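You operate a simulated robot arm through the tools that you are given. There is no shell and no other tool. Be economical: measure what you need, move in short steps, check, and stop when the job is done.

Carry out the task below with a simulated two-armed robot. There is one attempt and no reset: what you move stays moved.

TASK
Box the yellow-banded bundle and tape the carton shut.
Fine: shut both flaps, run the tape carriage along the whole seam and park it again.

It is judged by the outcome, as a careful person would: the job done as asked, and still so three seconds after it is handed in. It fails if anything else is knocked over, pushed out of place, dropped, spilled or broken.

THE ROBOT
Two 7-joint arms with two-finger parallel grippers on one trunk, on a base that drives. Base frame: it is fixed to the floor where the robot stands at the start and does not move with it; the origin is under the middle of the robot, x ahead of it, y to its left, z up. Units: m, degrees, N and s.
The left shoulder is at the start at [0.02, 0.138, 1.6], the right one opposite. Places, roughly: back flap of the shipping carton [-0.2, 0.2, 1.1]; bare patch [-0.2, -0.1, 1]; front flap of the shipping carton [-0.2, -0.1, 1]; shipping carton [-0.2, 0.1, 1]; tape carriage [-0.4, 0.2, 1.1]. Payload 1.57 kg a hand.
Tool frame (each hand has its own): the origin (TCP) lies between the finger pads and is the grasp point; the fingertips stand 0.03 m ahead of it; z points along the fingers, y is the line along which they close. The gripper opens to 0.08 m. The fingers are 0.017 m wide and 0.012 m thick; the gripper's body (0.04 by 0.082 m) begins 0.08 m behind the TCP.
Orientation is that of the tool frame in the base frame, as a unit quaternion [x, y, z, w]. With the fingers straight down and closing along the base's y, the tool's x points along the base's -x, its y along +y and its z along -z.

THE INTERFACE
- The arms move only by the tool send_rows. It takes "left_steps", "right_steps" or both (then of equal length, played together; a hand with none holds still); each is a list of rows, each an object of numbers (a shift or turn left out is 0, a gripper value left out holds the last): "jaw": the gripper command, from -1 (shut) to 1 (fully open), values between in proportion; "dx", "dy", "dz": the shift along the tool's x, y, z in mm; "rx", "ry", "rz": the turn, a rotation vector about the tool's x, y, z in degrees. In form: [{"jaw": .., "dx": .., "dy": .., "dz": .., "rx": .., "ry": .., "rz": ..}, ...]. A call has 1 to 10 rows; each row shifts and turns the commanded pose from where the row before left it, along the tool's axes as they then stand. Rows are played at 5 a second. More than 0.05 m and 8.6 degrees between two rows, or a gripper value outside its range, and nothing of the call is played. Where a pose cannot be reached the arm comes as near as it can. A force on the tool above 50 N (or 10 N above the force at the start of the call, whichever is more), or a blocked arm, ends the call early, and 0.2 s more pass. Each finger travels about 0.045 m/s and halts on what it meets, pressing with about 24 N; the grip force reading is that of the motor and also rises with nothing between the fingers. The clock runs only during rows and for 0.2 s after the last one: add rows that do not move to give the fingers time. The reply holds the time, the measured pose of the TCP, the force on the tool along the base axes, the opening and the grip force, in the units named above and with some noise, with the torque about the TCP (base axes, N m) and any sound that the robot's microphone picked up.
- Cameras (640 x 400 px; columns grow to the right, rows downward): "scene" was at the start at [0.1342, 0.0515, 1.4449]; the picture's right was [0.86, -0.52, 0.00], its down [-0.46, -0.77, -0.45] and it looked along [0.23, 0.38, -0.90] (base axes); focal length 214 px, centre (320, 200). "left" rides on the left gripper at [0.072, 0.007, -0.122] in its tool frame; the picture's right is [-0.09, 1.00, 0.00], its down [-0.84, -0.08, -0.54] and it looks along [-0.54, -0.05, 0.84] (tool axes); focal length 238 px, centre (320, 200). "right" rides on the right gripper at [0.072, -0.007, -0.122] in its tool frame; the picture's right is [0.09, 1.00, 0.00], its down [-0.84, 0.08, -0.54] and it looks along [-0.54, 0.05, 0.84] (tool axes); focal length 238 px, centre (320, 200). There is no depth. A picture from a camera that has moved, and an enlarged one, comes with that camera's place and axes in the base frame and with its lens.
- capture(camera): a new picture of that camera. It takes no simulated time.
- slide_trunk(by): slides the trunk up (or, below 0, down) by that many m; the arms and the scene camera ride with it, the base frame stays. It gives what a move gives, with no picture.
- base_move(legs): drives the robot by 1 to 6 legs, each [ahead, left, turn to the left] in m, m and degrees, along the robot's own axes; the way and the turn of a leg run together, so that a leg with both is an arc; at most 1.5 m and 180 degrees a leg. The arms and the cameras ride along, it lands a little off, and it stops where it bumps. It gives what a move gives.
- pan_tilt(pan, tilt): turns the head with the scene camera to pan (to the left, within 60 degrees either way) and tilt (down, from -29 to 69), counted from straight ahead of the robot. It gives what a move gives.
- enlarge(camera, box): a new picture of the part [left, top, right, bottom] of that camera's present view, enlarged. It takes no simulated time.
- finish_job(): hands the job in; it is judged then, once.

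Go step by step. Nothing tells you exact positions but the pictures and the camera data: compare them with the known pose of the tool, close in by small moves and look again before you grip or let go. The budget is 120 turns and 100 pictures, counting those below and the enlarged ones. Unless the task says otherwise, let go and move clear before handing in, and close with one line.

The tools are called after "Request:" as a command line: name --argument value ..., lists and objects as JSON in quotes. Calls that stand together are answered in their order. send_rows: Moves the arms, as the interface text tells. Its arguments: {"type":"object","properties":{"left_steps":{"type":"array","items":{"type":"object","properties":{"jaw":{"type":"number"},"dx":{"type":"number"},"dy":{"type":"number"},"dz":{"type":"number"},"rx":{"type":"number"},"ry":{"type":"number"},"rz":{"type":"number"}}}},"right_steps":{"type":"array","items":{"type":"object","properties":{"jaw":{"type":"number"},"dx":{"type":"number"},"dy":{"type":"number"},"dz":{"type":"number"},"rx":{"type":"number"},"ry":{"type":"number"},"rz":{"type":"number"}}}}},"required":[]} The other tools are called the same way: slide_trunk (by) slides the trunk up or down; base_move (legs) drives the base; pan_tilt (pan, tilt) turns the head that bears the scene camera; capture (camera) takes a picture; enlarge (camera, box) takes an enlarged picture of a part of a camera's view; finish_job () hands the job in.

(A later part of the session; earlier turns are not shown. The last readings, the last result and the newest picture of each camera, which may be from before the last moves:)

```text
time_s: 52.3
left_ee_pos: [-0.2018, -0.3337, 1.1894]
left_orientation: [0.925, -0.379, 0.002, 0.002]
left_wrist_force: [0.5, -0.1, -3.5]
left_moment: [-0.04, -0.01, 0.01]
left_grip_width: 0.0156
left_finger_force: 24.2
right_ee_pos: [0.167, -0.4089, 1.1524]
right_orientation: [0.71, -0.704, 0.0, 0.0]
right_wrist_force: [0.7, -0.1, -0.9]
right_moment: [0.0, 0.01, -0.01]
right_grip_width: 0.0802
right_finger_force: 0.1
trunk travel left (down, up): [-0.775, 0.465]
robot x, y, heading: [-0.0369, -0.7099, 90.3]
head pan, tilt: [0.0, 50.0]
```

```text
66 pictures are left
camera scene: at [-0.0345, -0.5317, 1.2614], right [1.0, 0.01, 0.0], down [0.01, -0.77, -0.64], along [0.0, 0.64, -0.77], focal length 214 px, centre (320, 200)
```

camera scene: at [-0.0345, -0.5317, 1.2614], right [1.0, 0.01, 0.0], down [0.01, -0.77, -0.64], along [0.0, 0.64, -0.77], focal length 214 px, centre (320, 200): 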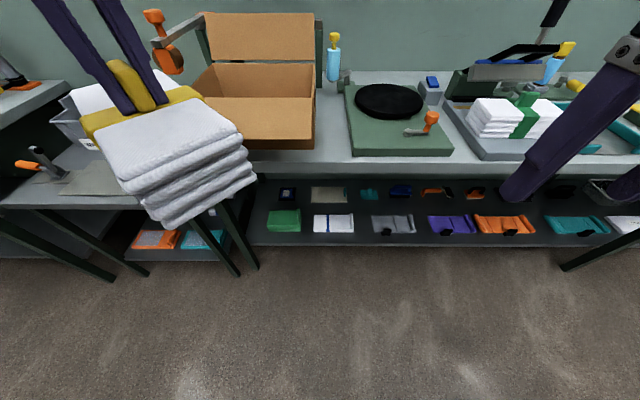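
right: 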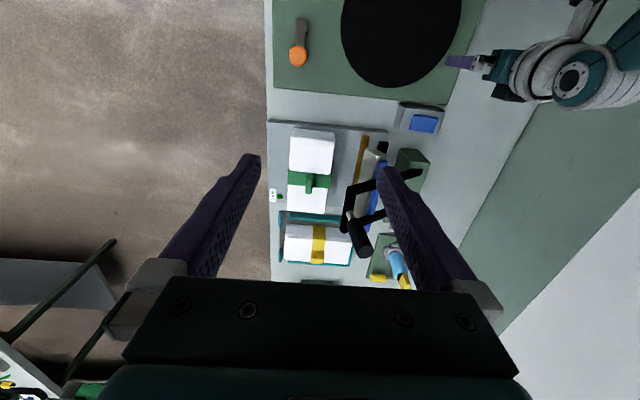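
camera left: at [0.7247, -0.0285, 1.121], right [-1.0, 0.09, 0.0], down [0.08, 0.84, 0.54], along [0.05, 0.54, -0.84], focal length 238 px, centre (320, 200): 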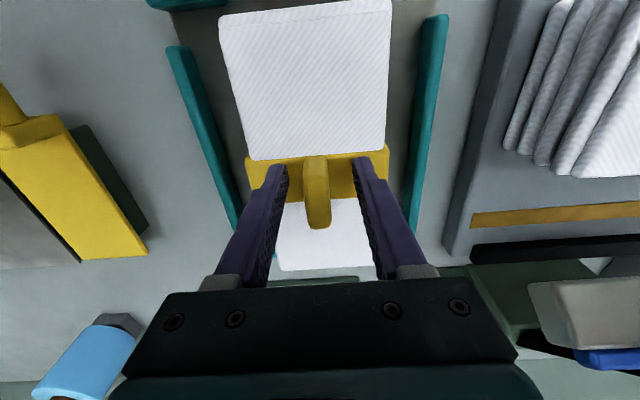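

Request:
send_rows --left_steps '[{"rz": -5}, {"rz": -8}, {"rz": -8}, {"rz": -8}, {"rz": -8}, {"rz": -7.5}, {"dz": -8}, {"dz": -8}, {}]'

Request:
capture --camera "scene"

Request:
capture --camera "right"

```text
time_s: 54.3
left_ee_pos: [-0.2034, -0.3324, 1.2074]
left_orientation: [1.0, -0.001, 0.002, 0.003]
left_wrist_force: [-0.8, 0.1, -4.0]
left_moment: [0.02, -0.03, -0.02]
left_grip_width: 0.0156
left_finger_force: 24.1
right_ee_pos: [0.1674, -0.4089, 1.1537]
right_orientation: [0.711, -0.703, -0.001, 0.0]
right_wrist_force: [-0.5, -0.2, -0.1]
right_moment: [-0.03, 0.03, 0.03]
right_grip_width: 0.08
right_finger_force: 0.1
trunk travel left (down, up): [-0.775, 0.465]
robot x, y, heading: [-0.0334, -0.7085, 90.3]
head pan, tilt: [0.0, 50.0]
```

```text
65 pictures are left
camera scene: at [-0.0345, -0.5317, 1.2614], right [1.0, 0.01, 0.0], down [0.01, -0.77, -0.64], along [0.0, 0.64, -0.77], focal length 214 px, centre (320, 200)
```

scene: 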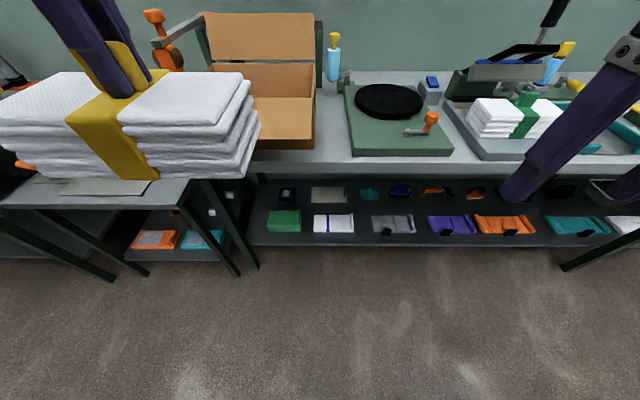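

```text
64 pictures are left
camera right: at [0.1743, -0.481, 1.2732], right [-0.99, -0.1, 0.0], down [-0.08, 0.84, 0.54], along [-0.05, 0.54, -0.84], focal length 238 px, centre (320, 200)
```

right: 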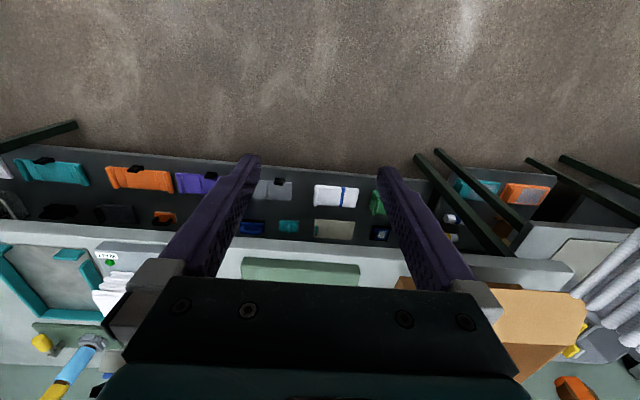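

The bundle now lies along the carton's length. I drive forward part way and check clearances.

Request:
base_move --legs '[[0.23, 0, 0]]'

Request:
capture --camera "scene"

Request:
capture --camera "left"

```text
time_s: 56.1
left_ee_pos: [-0.2022, -0.1052, 1.2071]
left_orientation: [1.0, -0.003, 0.002, 0.002]
left_wrist_force: [0.5, 0.4, -3.4]
left_moment: [0.02, 0.0, 0.0]
left_grip_width: 0.0159
left_finger_force: 24.2
right_ee_pos: [0.1681, -0.1815, 1.1531]
right_orientation: [0.71, -0.705, 0.002, 0.0]
right_wrist_force: [0.3, 0.0, -1.0]
right_moment: [-0.02, 0.0, 0.0]
right_grip_width: 0.08
right_finger_force: 0.1
trunk travel left (down, up): [-0.775, 0.465]
robot x, y, heading: [-0.0369, -0.4821, 90.4]
head pan, tilt: [0.0, 50.0]
```

```text
63 pictures are left
camera scene: at [-0.035, -0.3034, 1.2614], right [1.0, 0.0, 0.0], down [0.0, -0.77, -0.64], along [0.0, 0.64, -0.77], focal length 214 px, centre (320, 200)
```

scene: 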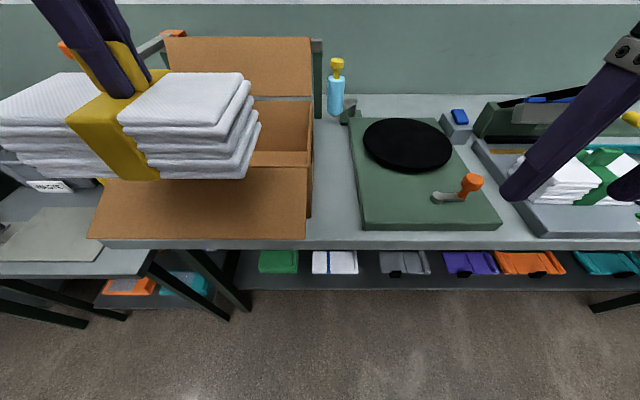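

```text
62 pictures are left
camera left: at [-0.1302, -0.112, 1.3287], right [-0.1, -1.0, 0.0], down [-0.84, 0.08, 0.54], along [-0.54, 0.05, -0.84], focal length 238 px, centre (320, 200)
```

left: 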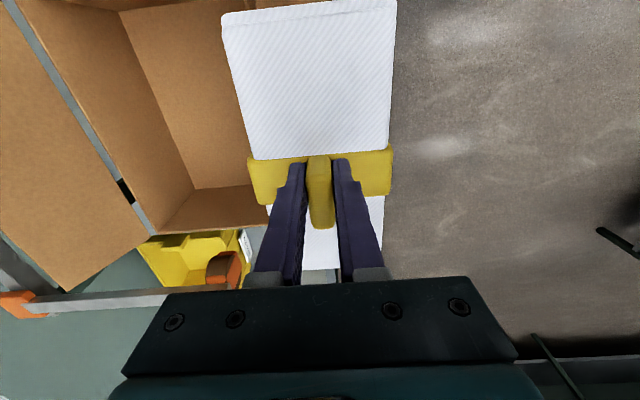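

Clear. Forward the remaining 0.16 m.

Request:
base_move --legs '[[0.16, 0, 0]]'

Request:
capture --camera "scene"

Request:
capture --camera "left"

```text
time_s: 57.5
left_ee_pos: [-0.2021, 0.0579, 1.2065]
left_orientation: [1.0, -0.003, 0.001, 0.002]
left_wrist_force: [-0.2, -0.5, -3.3]
left_moment: [0.0, -0.05, 0.0]
left_grip_width: 0.0159
left_finger_force: 24.2
right_ee_pos: [0.1678, -0.0191, 1.1525]
right_orientation: [0.708, -0.706, 0.002, 0.0]
right_wrist_force: [-0.1, -1.0, -0.4]
right_moment: [0.0, 0.0, 0.02]
right_grip_width: 0.08
right_finger_force: 0.0
trunk travel left (down, up): [-0.775, 0.465]
robot x, y, heading: [-0.0358, -0.3181, 90.0]
head pan, tilt: [0.0, 50.0]
```

```text
61 pictures are left
camera scene: at [-0.0351, -0.141, 1.2614], right [1.0, 0.0, 0.0], down [0.0, -0.77, -0.64], along [0.0, 0.64, -0.77], focal length 214 px, centre (320, 200)
```

scene: 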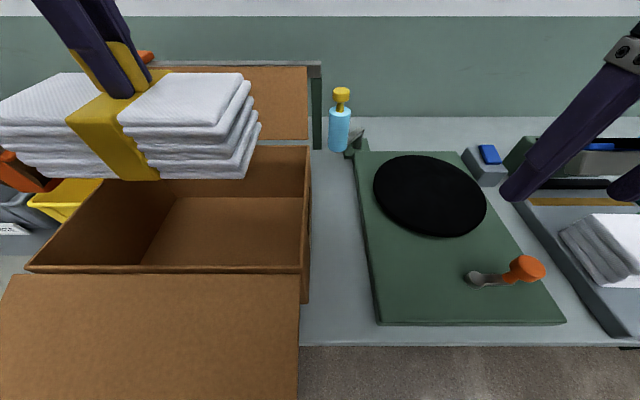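

```text
60 pictures are left
camera left: at [-0.1299, 0.0506, 1.3286], right [-0.1, -0.99, 0.0], down [-0.84, 0.09, 0.54], along [-0.54, 0.05, -0.84], focal length 238 px, centre (320, 200)
```

left: 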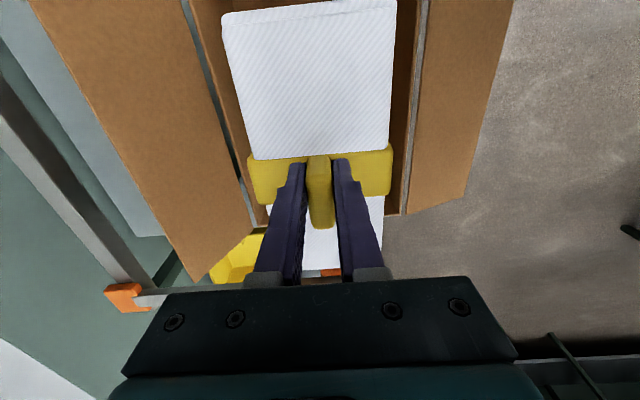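

Centred over the carton. I lower the bundle in.

Request:
send_rows --left_steps '[{"dz": 8}, {"dz": 15}, {"dz": 20}, {"dz": 20}, {"dz": 20}, {"dz": 20}, {"dz": 20}, {"dz": 15}, {"dz": 10}, {}]'

Request:
capture --camera "scene"

Request:
capture --camera "left"

```text
time_s: 59.7
left_ee_pos: [-0.2019, 0.058, 1.0567]
left_orientation: [1.0, -0.004, 0.002, 0.002]
left_wrist_force: [-0.1, -0.6, -3.1]
left_moment: [-0.02, -0.05, 0.04]
left_grip_width: 0.0158
left_finger_force: 24.0
right_ee_pos: [0.1685, -0.02, 1.1528]
right_orientation: [0.708, -0.706, 0.001, -0.001]
right_wrist_force: [0.8, -0.5, -0.3]
right_moment: [-0.01, 0.03, 0.0]
right_grip_width: 0.0799
right_finger_force: 0.0
trunk travel left (down, up): [-0.775, 0.465]
robot x, y, heading: [-0.0358, -0.3159, 90.4]
head pan, tilt: [0.0, 50.0]
```

```text
59 pictures are left
camera scene: at [-0.0351, -0.141, 1.2614], right [1.0, 0.0, 0.0], down [0.0, -0.77, -0.64], along [0.0, 0.64, -0.77], focal length 214 px, centre (320, 200)
```

scene: 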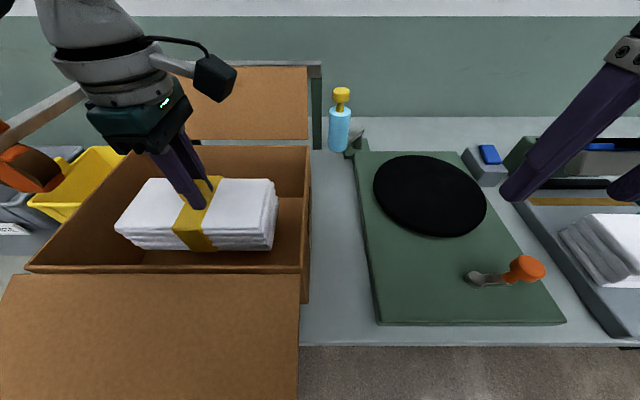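

```text
58 pictures are left
camera left: at [-0.1296, 0.0501, 1.1786], right [-0.1, -0.99, 0.0], down [-0.84, 0.09, 0.54], along [-0.54, 0.05, -0.84], focal length 238 px, centre (320, 200)
```

left: 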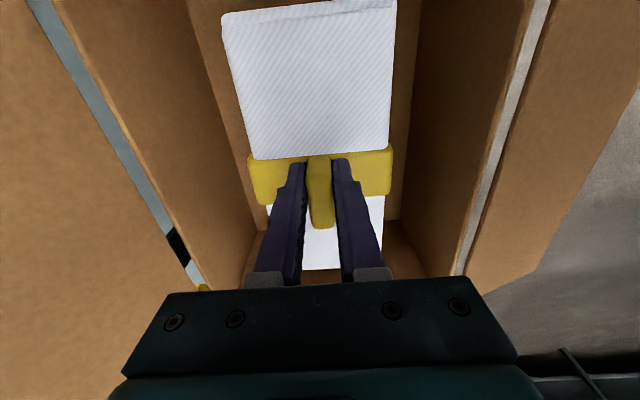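

Going in cleanly. I lower slowly until it touches the bottom.

Request:
send_rows --left_steps '[{"dz": 10}, {"dz": 10}, {"dz": 10}, {"dz": 8}, {"dz": 5}, {"dz": 4}, {"dz": 4}, {"dz": 4}, {"dz": 4}]'

Request:
enlarge --camera "scene" --box '[20, 60, 340, 290]'

```text
time_s: 61.7
left_ee_pos: [-0.1997, 0.0559, 1.0002]
left_orientation: [1.0, -0.004, 0.002, 0.001]
left_wrist_force: [1.8, -1.9, -0.4]
left_moment: [0.01, 0.28, 0.16]
left_grip_width: 0.0156
left_finger_force: 24.2
right_ee_pos: [0.1678, -0.0196, 1.1533]
right_orientation: [0.708, -0.706, 0.002, 0.0]
right_wrist_force: [0.5, -0.3, 0.7]
right_moment: [-0.01, -0.04, 0.01]
right_grip_width: 0.08
right_finger_force: 0.1
trunk travel left (down, up): [-0.775, 0.465]
robot x, y, heading: [-0.0345, -0.313, 90.1]
head pan, tilt: [0.0, 50.0]
```

```text
1.74 times, centred on (180, 175) of scene
camera zoom: at [-0.0351, -0.1411, 1.2615], right [1.0, 0.0, 0.0], down [0.0, -0.77, -0.64], along [0.0, 0.64, -0.77], focal length 373 px, centre (564, 244)
```

zoom: 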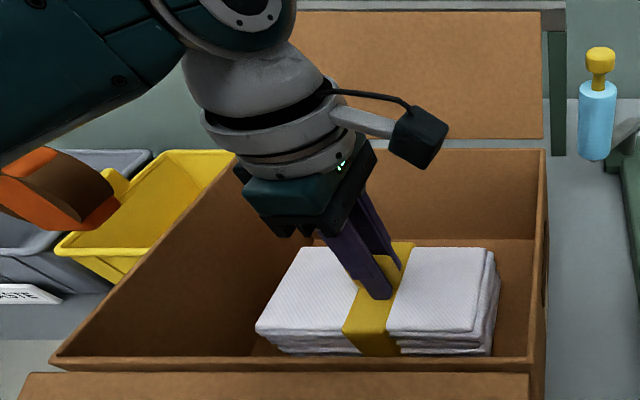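

The bundle is resting on the bottom (weight gone). I release and lift out straight.

Request:
send_rows --left_steps '[{"jaw": -0.3}, {"jaw": 0.0}, {}, {}, {"dz": -8}, {"dz": -25}, {"dz": -35}, {"dz": -40}, {"dz": -40}, {"dz": -40}]'

Request:
capture --camera "scene"

Request:
capture --camera "left"

```text
time_s: 63.9
left_ee_pos: [-0.2018, 0.0563, 1.1881]
left_orientation: [1.0, -0.004, 0.001, 0.003]
left_wrist_force: [0.7, 0.4, 0.1]
left_moment: [0.01, 0.01, 0.05]
left_grip_width: 0.0399
left_finger_force: 0.1
right_ee_pos: [0.168, -0.0185, 1.1535]
right_orientation: [0.708, -0.706, 0.0, 0.0]
right_wrist_force: [0.2, -0.1, -0.2]
right_moment: [-0.02, -0.01, -0.01]
right_grip_width: 0.0801
right_finger_force: 0.1
trunk travel left (down, up): [-0.775, 0.465]
robot x, y, heading: [-0.0362, -0.3191, 90.1]
head pan, tilt: [0.0, 50.0]
```

```text
56 pictures are left
camera scene: at [-0.0352, -0.1409, 1.2614], right [1.0, 0.0, 0.0], down [0.0, -0.77, -0.64], along [0.0, 0.64, -0.77], focal length 214 px, centre (320, 200)
```

scene: 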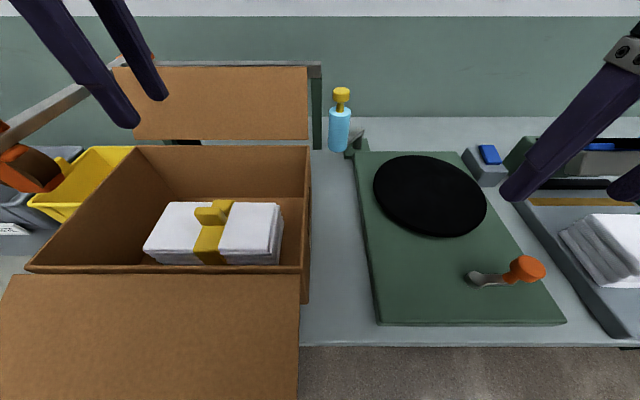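

```text
55 pictures are left
camera left: at [-0.1288, 0.0489, 1.3104], right [-0.1, -0.99, 0.0], down [-0.84, 0.09, 0.54], along [-0.54, 0.05, -0.84], focal length 238 px, centre (320, 200)
```

left: 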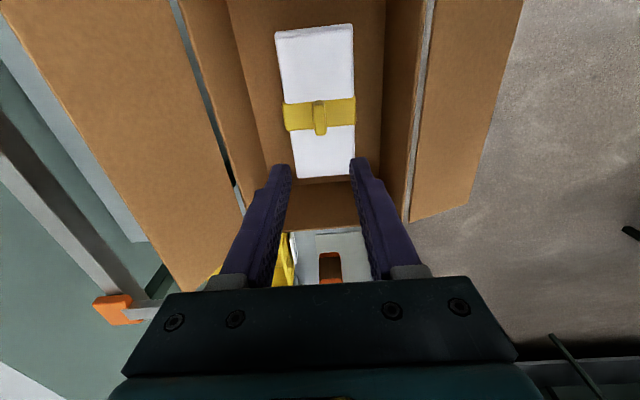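

The bundle sits flat in the carton. Next: the back flap. I close the jaw, rise, and move over and behind the back flap.

Request:
send_rows --left_steps '[{"jaw": -1, "dz": -30}, {"dz": -10, "dy": -30}, {"dy": -40}, {"dy": -40}, {"dy": -40}, {"dy": -40}, {"dy": -25}, {}]'

Request:
pan_tilt --pan 25 --tilt 35

Request:
capture --camera "scene"

Request:
capture --camera "left"

```text
time_s: 65.7
left_ee_pos: [-0.207, 0.1642, 1.2273]
left_orientation: [1.0, -0.005, 0.002, 0.003]
left_wrist_force: [-0.4, -0.3, 1.1]
left_moment: [0.02, 0.03, 0.02]
left_grip_width: 0.0
left_finger_force: 21.4
left hand out of reach, approached as far as the arm can: row 4, 5, 6, 7
right_ee_pos: [0.1673, -0.0191, 1.1532]
right_orientation: [0.709, -0.705, 0.001, 0.001]
right_wrist_force: [0.3, 0.2, -0.2]
right_moment: [0.02, 0.02, -0.02]
right_grip_width: 0.0801
right_finger_force: 0.1
trunk travel left (down, up): [-0.775, 0.465]
robot x, y, heading: [-0.0379, -0.3155, 89.9]
head pan, tilt: [0.0, 50.0]
```

```text
time_s: 66.6
left_ee_pos: [-0.2089, 0.1638, 1.2253]
left_orientation: [1.0, -0.003, 0.002, 0.002]
left_wrist_force: [-0.4, 0.2, 0.0]
left_moment: [0.01, -0.01, 0.01]
left_grip_width: 0.0
left_finger_force: 21.1
right_ee_pos: [0.168, -0.0199, 1.1521]
right_orientation: [0.708, -0.706, 0.001, 0.0]
right_wrist_force: [-0.6, -0.7, 0.2]
right_moment: [0.04, 0.03, 0.01]
right_grip_width: 0.0799
right_finger_force: 0.1
trunk travel left (down, up): [-0.775, 0.465]
robot x, y, heading: [-0.0343, -0.3151, 90.1]
head pan, tilt: [25.0, 35.0]
```

```text
54 pictures are left
camera scene: at [-0.0723, -0.1381, 1.2832], right [0.91, 0.42, 0.0], down [0.24, -0.52, -0.82], along [-0.35, 0.74, -0.57], focal length 214 px, centre (320, 200)
```

scene: 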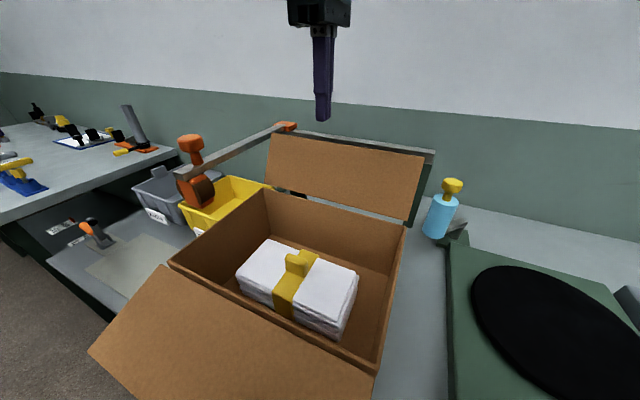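

```text
53 pictures are left
camera left: at [-0.137, 0.1565, 1.3483], right [-0.1, -0.99, 0.0], down [-0.84, 0.09, 0.54], along [-0.54, 0.05, -0.84], focal length 238 px, centre (320, 200)
```

left: 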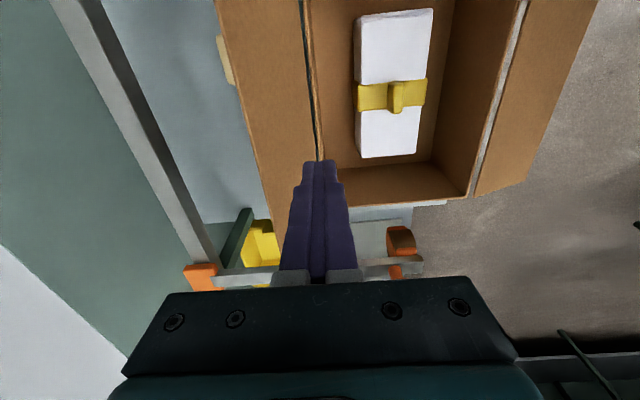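

The reach ends at y≈0.164, so I shift the robot a bit right and forward (clear of the front flap) to get behind the back flap.

Request:
base_move --legs '[[0, -0.13, 0], [0.14, 0, 0]]'

Request:
capture --camera "scene"

```text
time_s: 68.8
left_ee_pos: [-0.077, 0.3054, 1.226]
left_orientation: [1.0, -0.004, 0.001, 0.003]
left_wrist_force: [0.1, 0.8, 0.6]
left_moment: [0.03, -0.05, -0.02]
left_grip_width: 0.0
left_finger_force: 21.1
right_ee_pos: [0.3009, 0.1201, 1.1532]
right_orientation: [0.707, -0.707, 0.002, -0.001]
right_wrist_force: [0.5, 0.4, 0.1]
right_moment: [0.03, 0.03, 0.03]
right_grip_width: 0.0799
right_finger_force: 0.0
trunk travel left (down, up): [-0.775, 0.465]
robot x, y, heading: [0.0917, -0.1784, 89.8]
head pan, tilt: [25.0, 35.0]
```

```text
52 pictures are left
camera scene: at [0.0597, 0.0028, 1.2832], right [0.91, 0.42, 0.0], down [0.24, -0.52, -0.82], along [-0.35, 0.74, -0.57], focal length 214 px, centre (320, 200)
```

scene: 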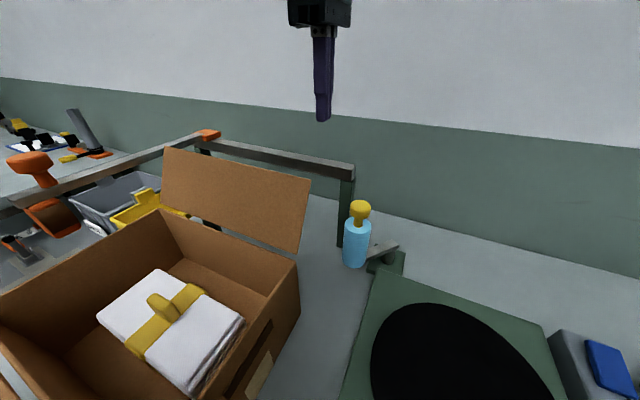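

I move the fingers to behind the flap's middle and lower them between flap and rail.

Request:
send_rows --left_steps '[{"dy": 18, "dx": -30}, {"dy": 17, "dx": -35}, {"dx": -35}, {}]'

Request:
capture --camera "left"

Request:
capture --camera "scene"

```text
time_s: 69.8
left_ee_pos: [-0.1764, 0.2708, 1.2263]
left_orientation: [1.0, -0.004, 0.002, 0.002]
left_wrist_force: [1.1, -0.1, -0.5]
left_moment: [-0.01, -0.03, 0.0]
left_grip_width: 0.0
left_finger_force: 21.2
right_ee_pos: [0.2998, 0.1216, 1.1533]
right_orientation: [0.708, -0.707, 0.001, 0.0]
right_wrist_force: [-0.6, -0.6, -0.7]
right_moment: [0.01, 0.03, -0.01]
right_grip_width: 0.0799
right_finger_force: 0.2
trunk travel left (down, up): [-0.775, 0.465]
robot x, y, heading: [0.0944, -0.1764, 90.0]
head pan, tilt: [25.0, 35.0]
```

```text
51 pictures are left
camera left: at [-0.1044, 0.2632, 1.3489], right [-0.1, -0.99, 0.0], down [-0.84, 0.09, 0.54], along [-0.54, 0.05, -0.84], focal length 238 px, centre (320, 200)
```

left: 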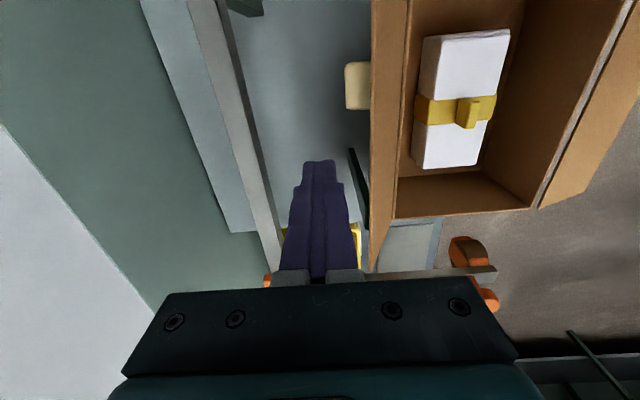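

```text
50 pictures are left
camera scene: at [0.0597, 0.0028, 1.2832], right [0.91, 0.42, 0.0], down [0.24, -0.52, -0.82], along [-0.35, 0.74, -0.57], focal length 214 px, centre (320, 200)
```

scene: 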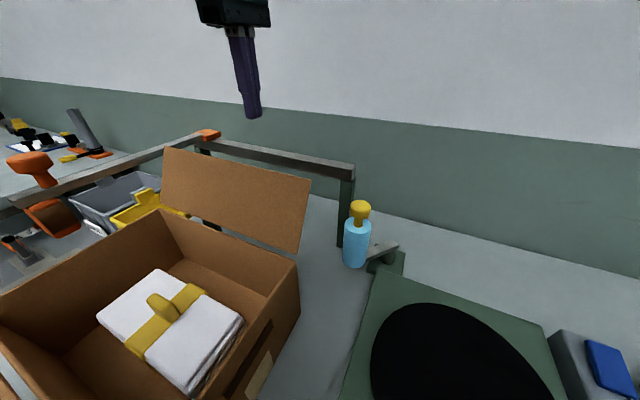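

Request:
enlarge --camera "left" --box '[240, 100, 440, 260]'

Request:
enlarge --camera "scene" --box '[120, 130, 380, 290]'

```text
2.50 times, centred on (340, 180) of left
camera zoom: at [-0.1044, 0.2632, 1.3489], right [-0.1, -0.99, 0.0], down [-0.84, 0.09, 0.54], along [-0.54, 0.05, -0.84], focal length 596 px, centre (270, 250)
```

zoom: 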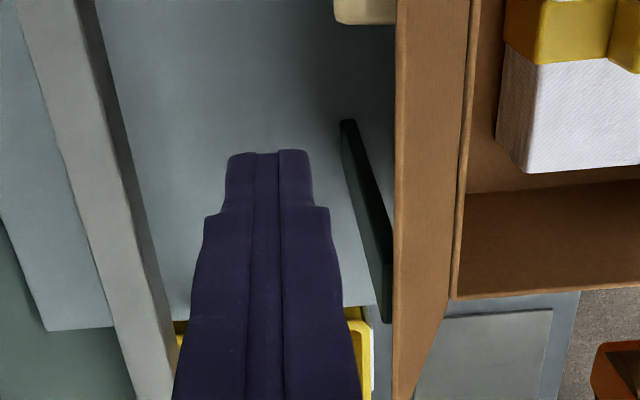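

```text
2.46 times, centred on (250, 210) of scene
camera zoom: at [0.0597, 0.0028, 1.2832], right [0.91, 0.42, 0.0], down [0.24, -0.52, -0.82], along [-0.35, 0.74, -0.57], focal length 528 px, centre (492, 175)
```

zoom: 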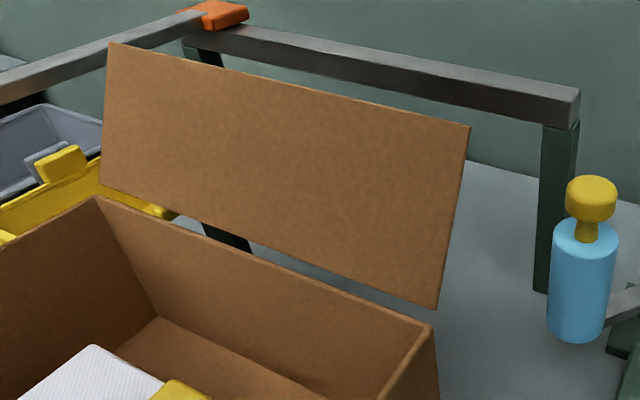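

Request:
enlarge --camera "left" --box '[260, 0, 460, 160]'

```text
2.50 times, centred on (360, 80) of left
camera zoom: at [-0.1044, 0.2632, 1.3489], right [-0.1, -0.99, 0.0], down [-0.84, 0.09, 0.54], along [-0.54, 0.05, -0.84], focal length 596 px, centre (220, 500)
```

zoom: 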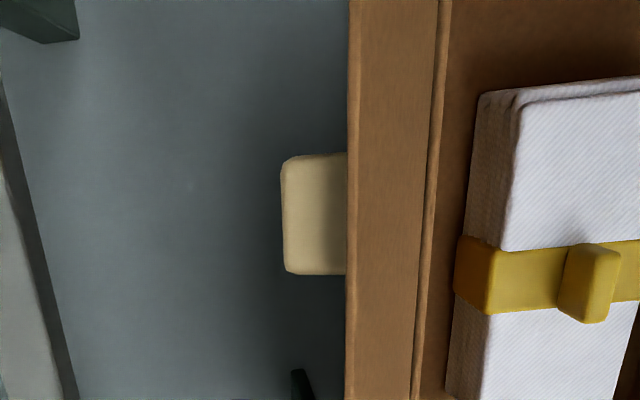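

A beige block sits behind the flap around x −0.12…−0.16 and a thin dark post near x −0.28; I'll push between them at x≈−0.205.

Request:
send_rows --left_steps '[{"dx": -28}, {"dz": 25}, {"dz": 25}, {"dz": 25}, {"dz": 20}, {}]'

Request:
capture --camera "left"

Request:
capture --camera "scene"

```text
time_s: 71.2
left_ee_pos: [-0.2045, 0.2706, 1.1321]
left_orientation: [1.0, -0.004, 0.002, 0.002]
left_wrist_force: [0.5, -0.1, 0.6]
left_moment: [-0.01, 0.01, 0.0]
left_grip_width: 0.0
left_finger_force: 21.5
right_ee_pos: [0.3002, 0.1207, 1.1528]
right_orientation: [0.708, -0.706, 0.001, 0.0]
right_wrist_force: [0.2, 0.1, -0.6]
right_moment: [0.02, 0.01, 0.02]
right_grip_width: 0.0799
right_finger_force: 0.1
trunk travel left (down, up): [-0.775, 0.465]
robot x, y, heading: [0.0941, -0.1725, 90.0]
head pan, tilt: [25.0, 35.0]
```

```text
46 pictures are left
camera left: at [-0.1325, 0.2624, 1.2538], right [-0.1, -0.99, 0.0], down [-0.84, 0.09, 0.54], along [-0.54, 0.05, -0.84], focal length 238 px, centre (320, 200)
```

left: 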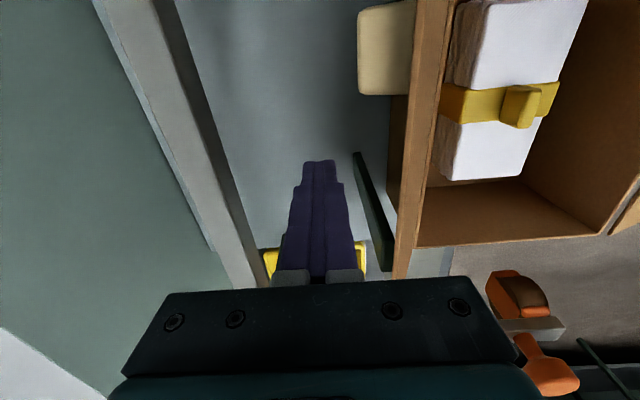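

```text
45 pictures are left
camera scene: at [0.0597, 0.0028, 1.2832], right [0.91, 0.42, 0.0], down [0.24, -0.52, -0.82], along [-0.35, 0.74, -0.57], focal length 214 px, centre (320, 200)
```

scene: 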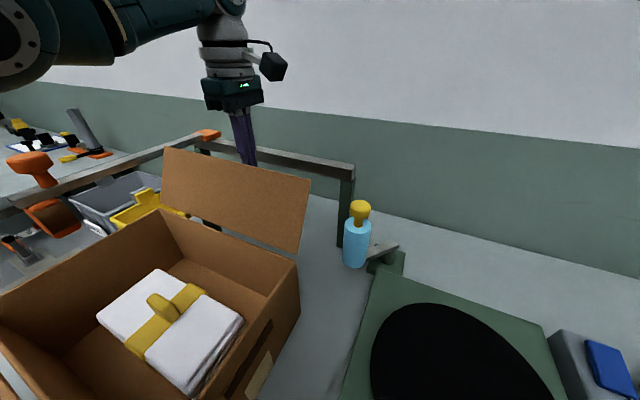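

The fingers are behind the flap. I push it toward me in small steps.

Request:
send_rows --left_steps '[{"dy": 15}, {"dy": 15}, {"dy": 15}, {"dy": 12}, {"dy": 12}, {"dy": 12}, {"dy": 12}]'

Request:
capture --camera "scene"

```text
time_s: 72.8
left_ee_pos: [-0.2049, 0.1768, 1.1302]
left_orientation: [1.0, -0.005, 0.001, 0.002]
left_wrist_force: [-0.1, -0.2, -0.3]
left_moment: [-0.01, -0.02, -0.02]
left_grip_width: 0.0
left_finger_force: 20.8
right_ee_pos: [0.2999, 0.1204, 1.1527]
right_orientation: [0.708, -0.707, 0.001, 0.0]
right_wrist_force: [-0.1, -0.1, 0.3]
right_moment: [0.02, -0.01, 0.02]
right_grip_width: 0.08
right_finger_force: 0.0
trunk travel left (down, up): [-0.775, 0.465]
robot x, y, heading: [0.093, -0.1709, 89.9]
head pan, tilt: [25.0, 35.0]
```

```text
44 pictures are left
camera scene: at [0.0597, 0.0029, 1.2832], right [0.91, 0.42, 0.0], down [0.24, -0.52, -0.82], along [-0.35, 0.74, -0.57], focal length 214 px, centre (320, 200)
```

scene: 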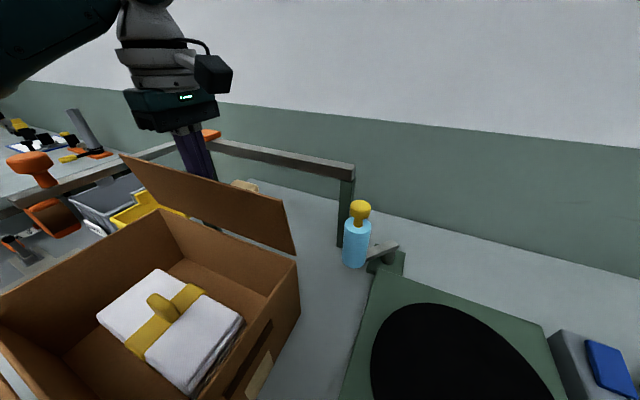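

The flap is folding over. I keep following it and then press downward.

Request:
send_rows --left_steps '[{"dy": 12}, {"dy": 12}, {"dy": 12}, {"dy": 12, "dz": 5}, {"dy": 8, "dz": 8}, {"dy": 6, "dz": 10}, {}]'

Request:
capture --camera "scene"

```text
time_s: 74.4
left_ee_pos: [-0.2064, 0.1152, 1.1086]
left_orientation: [1.0, -0.003, 0.002, 0.002]
left_wrist_force: [-0.5, -0.2, -0.5]
left_moment: [-0.02, 0.02, 0.04]
left_grip_width: 0.0
left_finger_force: 21.9
right_ee_pos: [0.3001, 0.1204, 1.1522]
right_orientation: [0.707, -0.707, 0.001, 0.0]
right_wrist_force: [-0.3, -0.8, -0.4]
right_moment: [0.02, 0.01, 0.01]
right_grip_width: 0.0799
right_finger_force: 0.1
trunk travel left (down, up): [-0.775, 0.465]
robot x, y, heading: [0.0958, -0.1744, 90.0]
head pan, tilt: [25.0, 35.0]
```

```text
43 pictures are left
camera scene: at [0.0597, 0.0028, 1.2832], right [0.91, 0.42, 0.0], down [0.24, -0.52, -0.82], along [-0.35, 0.74, -0.57], focal length 214 px, centre (320, 200)
```

scene: 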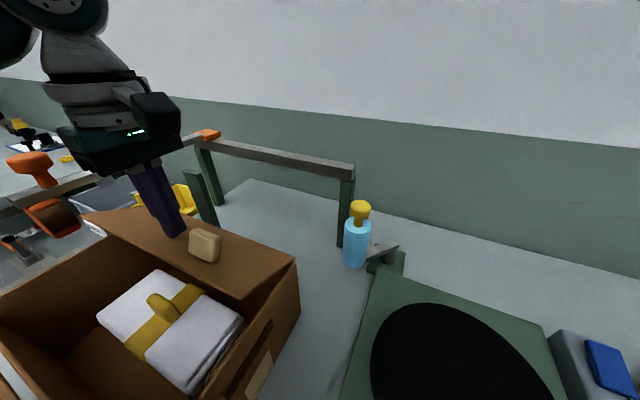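

Request:
send_rows --left_steps '[{"dy": 6, "dz": 8}, {"dy": 6, "dz": 8}, {"dy": 6, "dz": 6}, {"dz": 4}, {"dz": 3}, {}]'

Request:
capture --camera "scene"

```text
time_s: 75.8
left_ee_pos: [-0.2046, 0.0986, 1.0791]
left_orientation: [1.0, -0.004, 0.002, 0.001]
left_wrist_force: [0.1, -0.4, 0.2]
left_moment: [0.0, -0.02, 0.02]
left_grip_width: 0.0
left_finger_force: 21.3
right_ee_pos: [0.3, 0.1202, 1.1527]
right_orientation: [0.707, -0.707, 0.001, 0.0]
right_wrist_force: [0.0, -0.3, 0.1]
right_moment: [-0.03, -0.01, -0.02]
right_grip_width: 0.08
right_finger_force: 0.1
trunk travel left (down, up): [-0.775, 0.465]
robot x, y, heading: [0.0913, -0.1763, 90.0]
head pan, tilt: [25.0, 35.0]
```

```text
42 pictures are left
camera scene: at [0.0597, 0.0028, 1.2832], right [0.91, 0.42, 0.0], down [0.24, -0.52, -0.82], along [-0.35, 0.74, -0.57], focal length 214 px, centre (320, 200)
```

scene: 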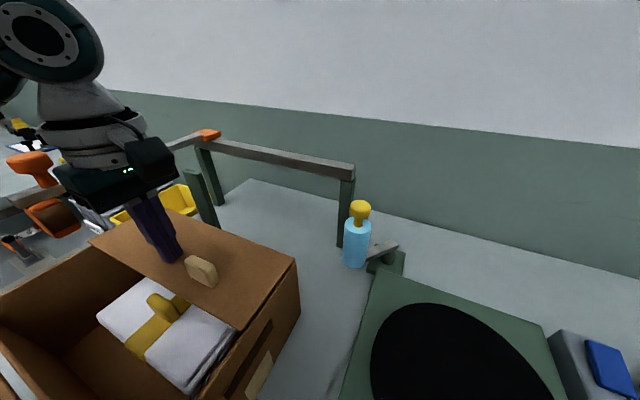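

Request:
send_rows --left_steps '[{"dz": 3}, {"dz": 3}, {"dz": 3}, {"dz": 3}, {}]'

Request:
enlarge --camera "scene" --box '[0, 160, 320, 400]'

```text
time_s: 76.7
left_ee_pos: [-0.2063, 0.0981, 1.0756]
left_orientation: [1.0, -0.007, 0.003, -0.001]
left_wrist_force: [6.8, -15.6, 51.7]
left_moment: [-0.52, 0.2, 0.25]
left_grip_width: 0.0001
left_finger_force: 21.6
right_ee_pos: [0.2991, 0.1209, 1.153]
right_orientation: [0.708, -0.707, 0.0, 0.001]
right_wrist_force: [0.4, 0.4, -0.6]
right_moment: [0.0, -0.03, 0.02]
right_grip_width: 0.0798
right_finger_force: 0.0
trunk travel left (down, up): [-0.775, 0.465]
robot x, y, heading: [0.0948, -0.1766, 90.0]
head pan, tilt: [25.0, 35.0]
stopped in row 4 (left hand): the force on the tool passed its limit at 56 N (the readings are from after the stop); the commanded pose is now the measured one
```

```text
1.67 times, centred on (160, 280) of scene
camera zoom: at [0.0587, 0.0023, 1.2839], right [0.91, 0.42, 0.0], down [0.24, -0.52, -0.82], along [-0.35, 0.74, -0.57], focal length 358 px, centre (587, 67)
```

zoom: 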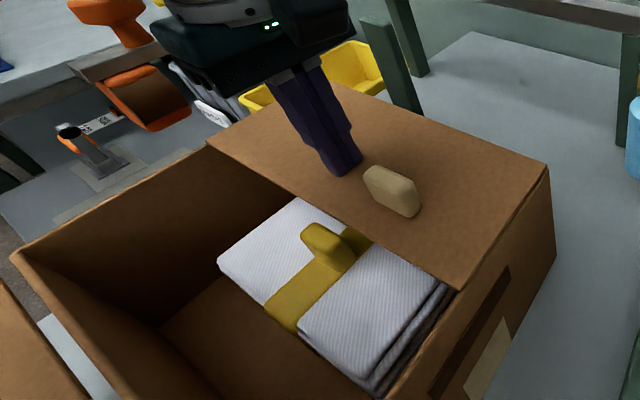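

The back flap is down on its stop. I lift off and see whether it stays.

Request:
send_rows --left_steps '[{"dz": -10}, {"dz": -30}, {"dz": -40}, {"dz": -40}, {"dz": -40}, {}]'

Request:
capture --camera "scene"

```text
time_s: 78.1
left_ee_pos: [-0.2076, 0.0972, 1.2313]
left_orientation: [1.0, -0.005, 0.004, 0.002]
left_wrist_force: [-1.7, -0.9, 0.3]
left_moment: [0.01, 0.0, 0.0]
left_grip_width: 0.0
left_finger_force: 21.2
right_ee_pos: [0.2997, 0.1197, 1.1521]
right_orientation: [0.708, -0.706, 0.002, -0.001]
right_wrist_force: [0.4, -0.8, -0.2]
right_moment: [0.01, 0.01, -0.01]
right_grip_width: 0.0801
right_finger_force: 0.1
trunk travel left (down, up): [-0.775, 0.465]
robot x, y, heading: [0.09, -0.1757, 89.9]
head pan, tilt: [25.0, 35.0]
```

```text
40 pictures are left
camera scene: at [0.0598, 0.0026, 1.2832], right [0.91, 0.42, 0.0], down [0.24, -0.52, -0.82], along [-0.35, 0.74, -0.57], focal length 214 px, centre (320, 200)
```

scene: 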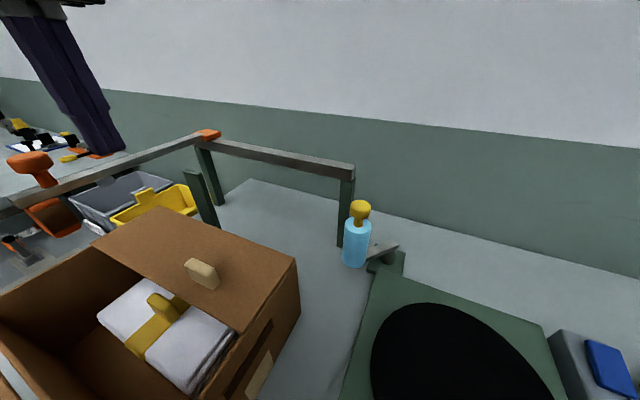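

The back flap stays shut with no spring-back. For the front flap I back up and rotate the left hand to point forward so it can lift the flap from beneath.

Request:
base_move --legs '[[-0.5, 0, 0], [0, 0.08, 0]]'

Request:
send_rows --left_steps '[{"rx": 8.5}, {"rx": 8.5}, {"rx": 8.5}, {"rx": 8.5}, {"rx": 8.5}, {"rx": 8.5}, {"rx": 8.5}, {"rx": 8.5}, {"rx": 8.5}, {"rx": 8.5}]'

Request:
capture --camera "scene"

```text
time_s: 81.7
left_ee_pos: [-0.2857, -0.3945, 1.2327]
left_orientation: [1.0, -0.004, 0.003, 0.001]
left_wrist_force: [0.4, 0.3, -0.5]
left_moment: [0.01, 0.0, -0.01]
left_grip_width: 0.0
left_finger_force: 21.4
right_ee_pos: [0.2189, -0.369, 1.154]
right_orientation: [0.709, -0.706, 0.001, 0.0]
right_wrist_force: [0.5, -0.1, 0.3]
right_moment: [-0.04, -0.02, -0.02]
right_grip_width: 0.0799
right_finger_force: 0.0
trunk travel left (down, up): [-0.775, 0.465]
robot x, y, heading: [0.0149, -0.6665, 90.1]
head pan, tilt: [25.0, 35.0]
```

```text
time_s: 83.9
left_ee_pos: [-0.3243, -0.3553, 1.2301]
left_orientation: [0.754, -0.001, 0.005, -0.657]
left_wrist_force: [-0.2, 0.5, -0.3]
left_moment: [0.0, -0.05, -0.04]
left_grip_width: 0.0
left_finger_force: 21.3
left hand out of reach, approached as far as the arm can: row 4, 5, 6, 7
right_ee_pos: [0.2201, -0.3686, 1.1527]
right_orientation: [0.709, -0.705, 0.001, 0.0]
right_wrist_force: [-0.3, 0.5, -0.4]
right_moment: [-0.04, 0.01, 0.0]
right_grip_width: 0.0797
right_finger_force: 0.0
trunk travel left (down, up): [-0.775, 0.465]
robot x, y, heading: [0.0146, -0.6649, 90.4]
head pan, tilt: [25.0, 35.0]
```

```text
39 pictures are left
camera scene: at [-0.0201, -0.488, 1.2832], right [0.9, 0.43, 0.0], down [0.24, -0.52, -0.82], along [-0.35, 0.74, -0.57], focal length 214 px, centre (320, 200)
```

scene: 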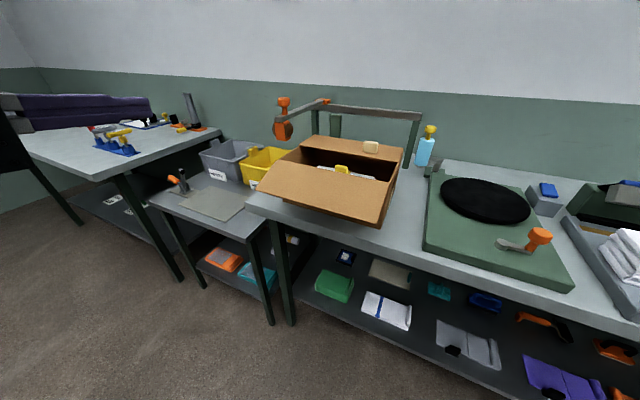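

Hand is nearly horizontal. I complete the turn and lower it to just below flap-edge height, still in front of the bench.

Request:
send_rows --left_steps '[{"rx": 8, "dx": 20}, {"dy": 40, "dx": 25}, {"dy": 40, "dx": 25}, {"dy": 40, "dx": 25}, {"dy": 40, "dx": 25}, {"dy": 40}, {"dy": 40}, {"dy": 35}, {}]'

Request:
pan_tilt --pan 20 --tilt 45

Request:
capture --camera "scene"

Request:
capture --camera "left"

```text
time_s: 85.9
left_ee_pos: [-0.339, -0.3767, 1.2044]
left_orientation: [0.755, -0.001, 0.005, -0.656]
left_wrist_force: [-0.1, -0.4, 0.4]
left_moment: [0.0, 0.0, -0.01]
left_grip_width: 0.0
left_finger_force: 21.6
left hand out of reach, approached as far as the arm can: row 1, 2, 3, 4, 5, 6, 7, 8
right_ee_pos: [0.2195, -0.3686, 1.1524]
right_orientation: [0.709, -0.705, 0.002, 0.0]
right_wrist_force: [-0.4, -0.3, -0.3]
right_moment: [0.0, -0.01, -0.01]
right_grip_width: 0.08
right_finger_force: 0.0
trunk travel left (down, up): [-0.775, 0.465]
robot x, y, heading: [0.0164, -0.6676, 90.3]
head pan, tilt: [25.0, 35.0]
```

```text
time_s: 86.6
left_ee_pos: [-0.3393, -0.3754, 1.2042]
left_orientation: [0.755, -0.001, 0.005, -0.655]
left_wrist_force: [0.0, 0.1, -0.6]
left_moment: [-0.01, 0.02, 0.03]
left_grip_width: 0.0002
left_finger_force: 21.8
right_ee_pos: [0.2205, -0.3695, 1.1529]
right_orientation: [0.709, -0.705, 0.002, 0.0]
right_wrist_force: [0.6, 0.5, -0.5]
right_moment: [0.0, -0.02, 0.0]
right_grip_width: 0.08
right_finger_force: 0.1
trunk travel left (down, up): [-0.775, 0.465]
robot x, y, heading: [0.015, -0.6639, 90.0]
head pan, tilt: [20.0, 45.0]
```

```text
38 pictures are left
camera scene: at [-0.0106, -0.4914, 1.2684], right [0.94, 0.35, 0.0], down [0.24, -0.66, -0.71], along [-0.24, 0.66, -0.71], focal length 214 px, centre (320, 200)
```

scene: 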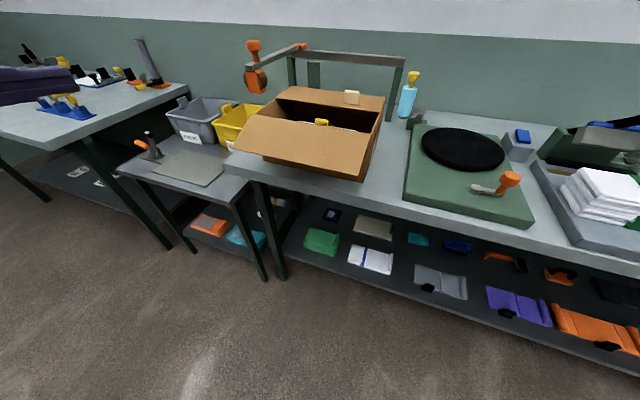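

```text
37 pictures are left
camera left: at [-0.2681, -0.4996, 1.2148], right [-0.09, -0.14, -0.99], down [-0.84, -0.52, 0.15], along [-0.53, 0.84, -0.07], focal length 238 px, centre (320, 200)
```

left: 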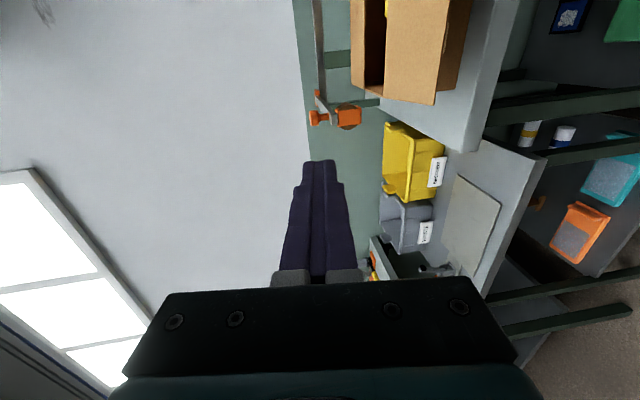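

The wrist is too close to the shoulder here. I extend the hand forward first (above the flap, in free air), then finish turning.

Request:
send_rows --left_steps '[{"dz": 40}, {"dz": 40}, {"dz": 40}, {"dx": 30}, {"dx": 30}, {"rx": 8}, {"dy": 25}, {"dy": 25}]'

```text
time_s: 88.4
left_ee_pos: [-0.3177, -0.3622, 1.2586]
left_orientation: [0.708, -0.001, 0.006, -0.706]
left_wrist_force: [1.2, -0.6, 0.5]
left_moment: [-0.01, -0.02, -0.03]
left_grip_width: 0.0
left_finger_force: 20.9
left hand out of reach, approached as far as the arm can: row 1, 2, 3, 4, 5, 6, 7, 8
right_ee_pos: [0.2197, -0.3693, 1.1526]
right_orientation: [0.709, -0.705, 0.001, 0.0]
right_wrist_force: [0.2, 0.7, -1.1]
right_moment: [0.01, 0.01, -0.04]
right_grip_width: 0.0799
right_finger_force: 0.1
trunk travel left (down, up): [-0.775, 0.465]
robot x, y, heading: [0.0132, -0.6652, 90.1]
head pan, tilt: [20.0, 45.0]
```

The rolled left wrist is at its limit; I fold the left hand back down and instead pitch the right hand (natural roll) forward.

Request:
send_rows --left_steps '[{"rx": -8.5}, {"rx": -8.5}, {"rx": -8.5}, {"rx": -8.5}, {"rx": -8.5}, {"rx": -8.5}, {"rx": -8.5}, {"rx": -8.5}, {"rx": -8.5}, {"rx": -8.5}]' --right_steps '[{"ry": -8.5, "jaw": -1}, {"ry": -8.5}, {"ry": -8.5}, {"ry": -8.5}, {"ry": -8.5}, {"ry": -8.5}, {"ry": -8.5}, {"ry": -8.5}, {"ry": -8.5}, {"ry": -8.5}]'

```text
time_s: 90.6
left_ee_pos: [-0.332, -0.3521, 1.2498]
left_orientation: [0.999, -0.004, 0.005, -0.046]
left_wrist_force: [-0.4, 0.0, -0.2]
left_moment: [0.0, -0.01, -0.01]
left_grip_width: 0.0
left_finger_force: 21.8
left hand out of reach, approached as far as the arm can: row 2, 3
right_ee_pos: [0.2224, -0.3409, 1.1408]
right_orientation: [0.663, -0.658, -0.254, -0.253]
right_wrist_force: [0.3, -0.1, 0.5]
right_moment: [-0.01, 0.01, -0.03]
right_grip_width: 0.0002
right_finger_force: 21.4
right hand out of reach, approached as far as the arm can: row 4, 5, 6, 7, 8, 9, 10
trunk travel left (down, up): [-0.775, 0.465]
robot x, y, heading: [0.0126, -0.6691, 90.4]
head pan, tilt: [20.0, 45.0]
```

Request:
send_rows --right_steps '[{"dz": 27, "dx": -30}, {"dz": 27, "dx": -30}, {"dz": 27, "dx": -30}, {"dz": 27, "dx": -30}, {"ry": -8.5}, {"ry": -8.5}, {"ry": -8.5}, {"ry": -8.5}, {"ry": -8.5}, {"ry": -6}]'

```text
time_s: 92.8
left_ee_pos: [-0.3329, -0.3526, 1.248]
left_orientation: [0.999, -0.003, 0.004, -0.044]
left_wrist_force: [0.0, -0.7, -0.2]
left_moment: [0.02, 0.02, -0.02]
left_grip_width: 0.0001
left_finger_force: 21.4
right_ee_pos: [0.2163, -0.1783, 1.1417]
right_orientation: [0.639, -0.63, -0.314, -0.31]
right_wrist_force: [0.4, 1.2, 0.5]
right_moment: [-0.02, 0.02, 0.02]
right_grip_width: 0.0002
right_finger_force: 21.0
right hand out of reach, approached as far as the arm can: row 6, 7, 8, 9, 10
trunk travel left (down, up): [-0.775, 0.465]
robot x, y, heading: [0.0158, -0.6631, 90.5]
head pan, tilt: [20.0, 45.0]
```

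Pitch improves as the arm sits level with the shoulder, so I back off slightly and lower the trunk.

Request:
base_move --legs '[[-0.12, 0, 0]]'

Request:
slide_trunk --by -0.33

Request:
send_rows --right_steps '[{"dz": -18, "dx": -25}, {"dz": -18, "dx": -25}, {"dz": -18, "dx": -25}, {"dz": -18, "dx": -25}, {"ry": -8.5}, {"ry": -8.5}, {"ry": -8.5}, {"ry": -8.5}, {"ry": -4}]'

```text
time_s: 94.1
left_ee_pos: [-0.3315, -0.4753, 1.2497]
left_orientation: [0.999, -0.004, 0.004, -0.045]
left_wrist_force: [0.2, 0.7, 0.9]
left_moment: [-0.01, 0.01, 0.01]
left_grip_width: 0.0
left_finger_force: 20.8
right_ee_pos: [0.2177, -0.3016, 1.1408]
right_orientation: [0.639, -0.63, -0.314, -0.309]
right_wrist_force: [-0.2, -0.5, 0.3]
right_moment: [0.01, 0.03, 0.01]
right_grip_width: 0.0
right_finger_force: 21.3
trunk travel left (down, up): [-0.775, 0.465]
robot x, y, heading: [0.0157, -0.7857, 90.2]
head pan, tilt: [20.0, 45.0]
```

```text
time_s: 97.3
left_ee_pos: [-0.3328, -0.4761, 0.9199]
left_orientation: [0.999, -0.004, 0.004, -0.045]
left_wrist_force: [-0.1, -0.1, 0.3]
left_moment: [0.0, -0.02, 0.0]
left_grip_width: 0.0
left_finger_force: 20.8
right_ee_pos: [0.2174, -0.3016, 0.8119]
right_orientation: [0.639, -0.631, -0.313, -0.309]
right_wrist_force: [-0.6, -0.5, -0.6]
right_moment: [0.01, 0.02, -0.01]
right_grip_width: 0.0
right_finger_force: 21.2
trunk travel left (down, up): [-0.445, 0.795]
robot x, y, heading: [0.0145, -0.7916, 90.4]
head pan, tilt: [20.0, 45.0]
```

```text
time_s: 99.3
left_ee_pos: [-0.3324, -0.4765, 0.9186]
left_orientation: [0.999, -0.004, 0.003, -0.045]
left_wrist_force: [-0.7, 0.2, 0.2]
left_moment: [0.01, 0.02, -0.01]
left_grip_width: 0.0
left_finger_force: 21.5
right_ee_pos: [0.2136, -0.297, 0.9426]
right_orientation: [0.599, -0.581, -0.411, -0.369]
right_wrist_force: [-1.1, 0.1, -0.1]
right_moment: [0.02, -0.03, 0.01]
right_grip_width: 0.0001
right_finger_force: 21.5
right hand out of reach, approached as far as the arm can: row 6, 7, 8, 9
trunk travel left (down, up): [-0.445, 0.795]
robot x, y, heading: [0.0171, -0.7925, 90.2]
head pan, tilt: [20.0, 45.0]
```

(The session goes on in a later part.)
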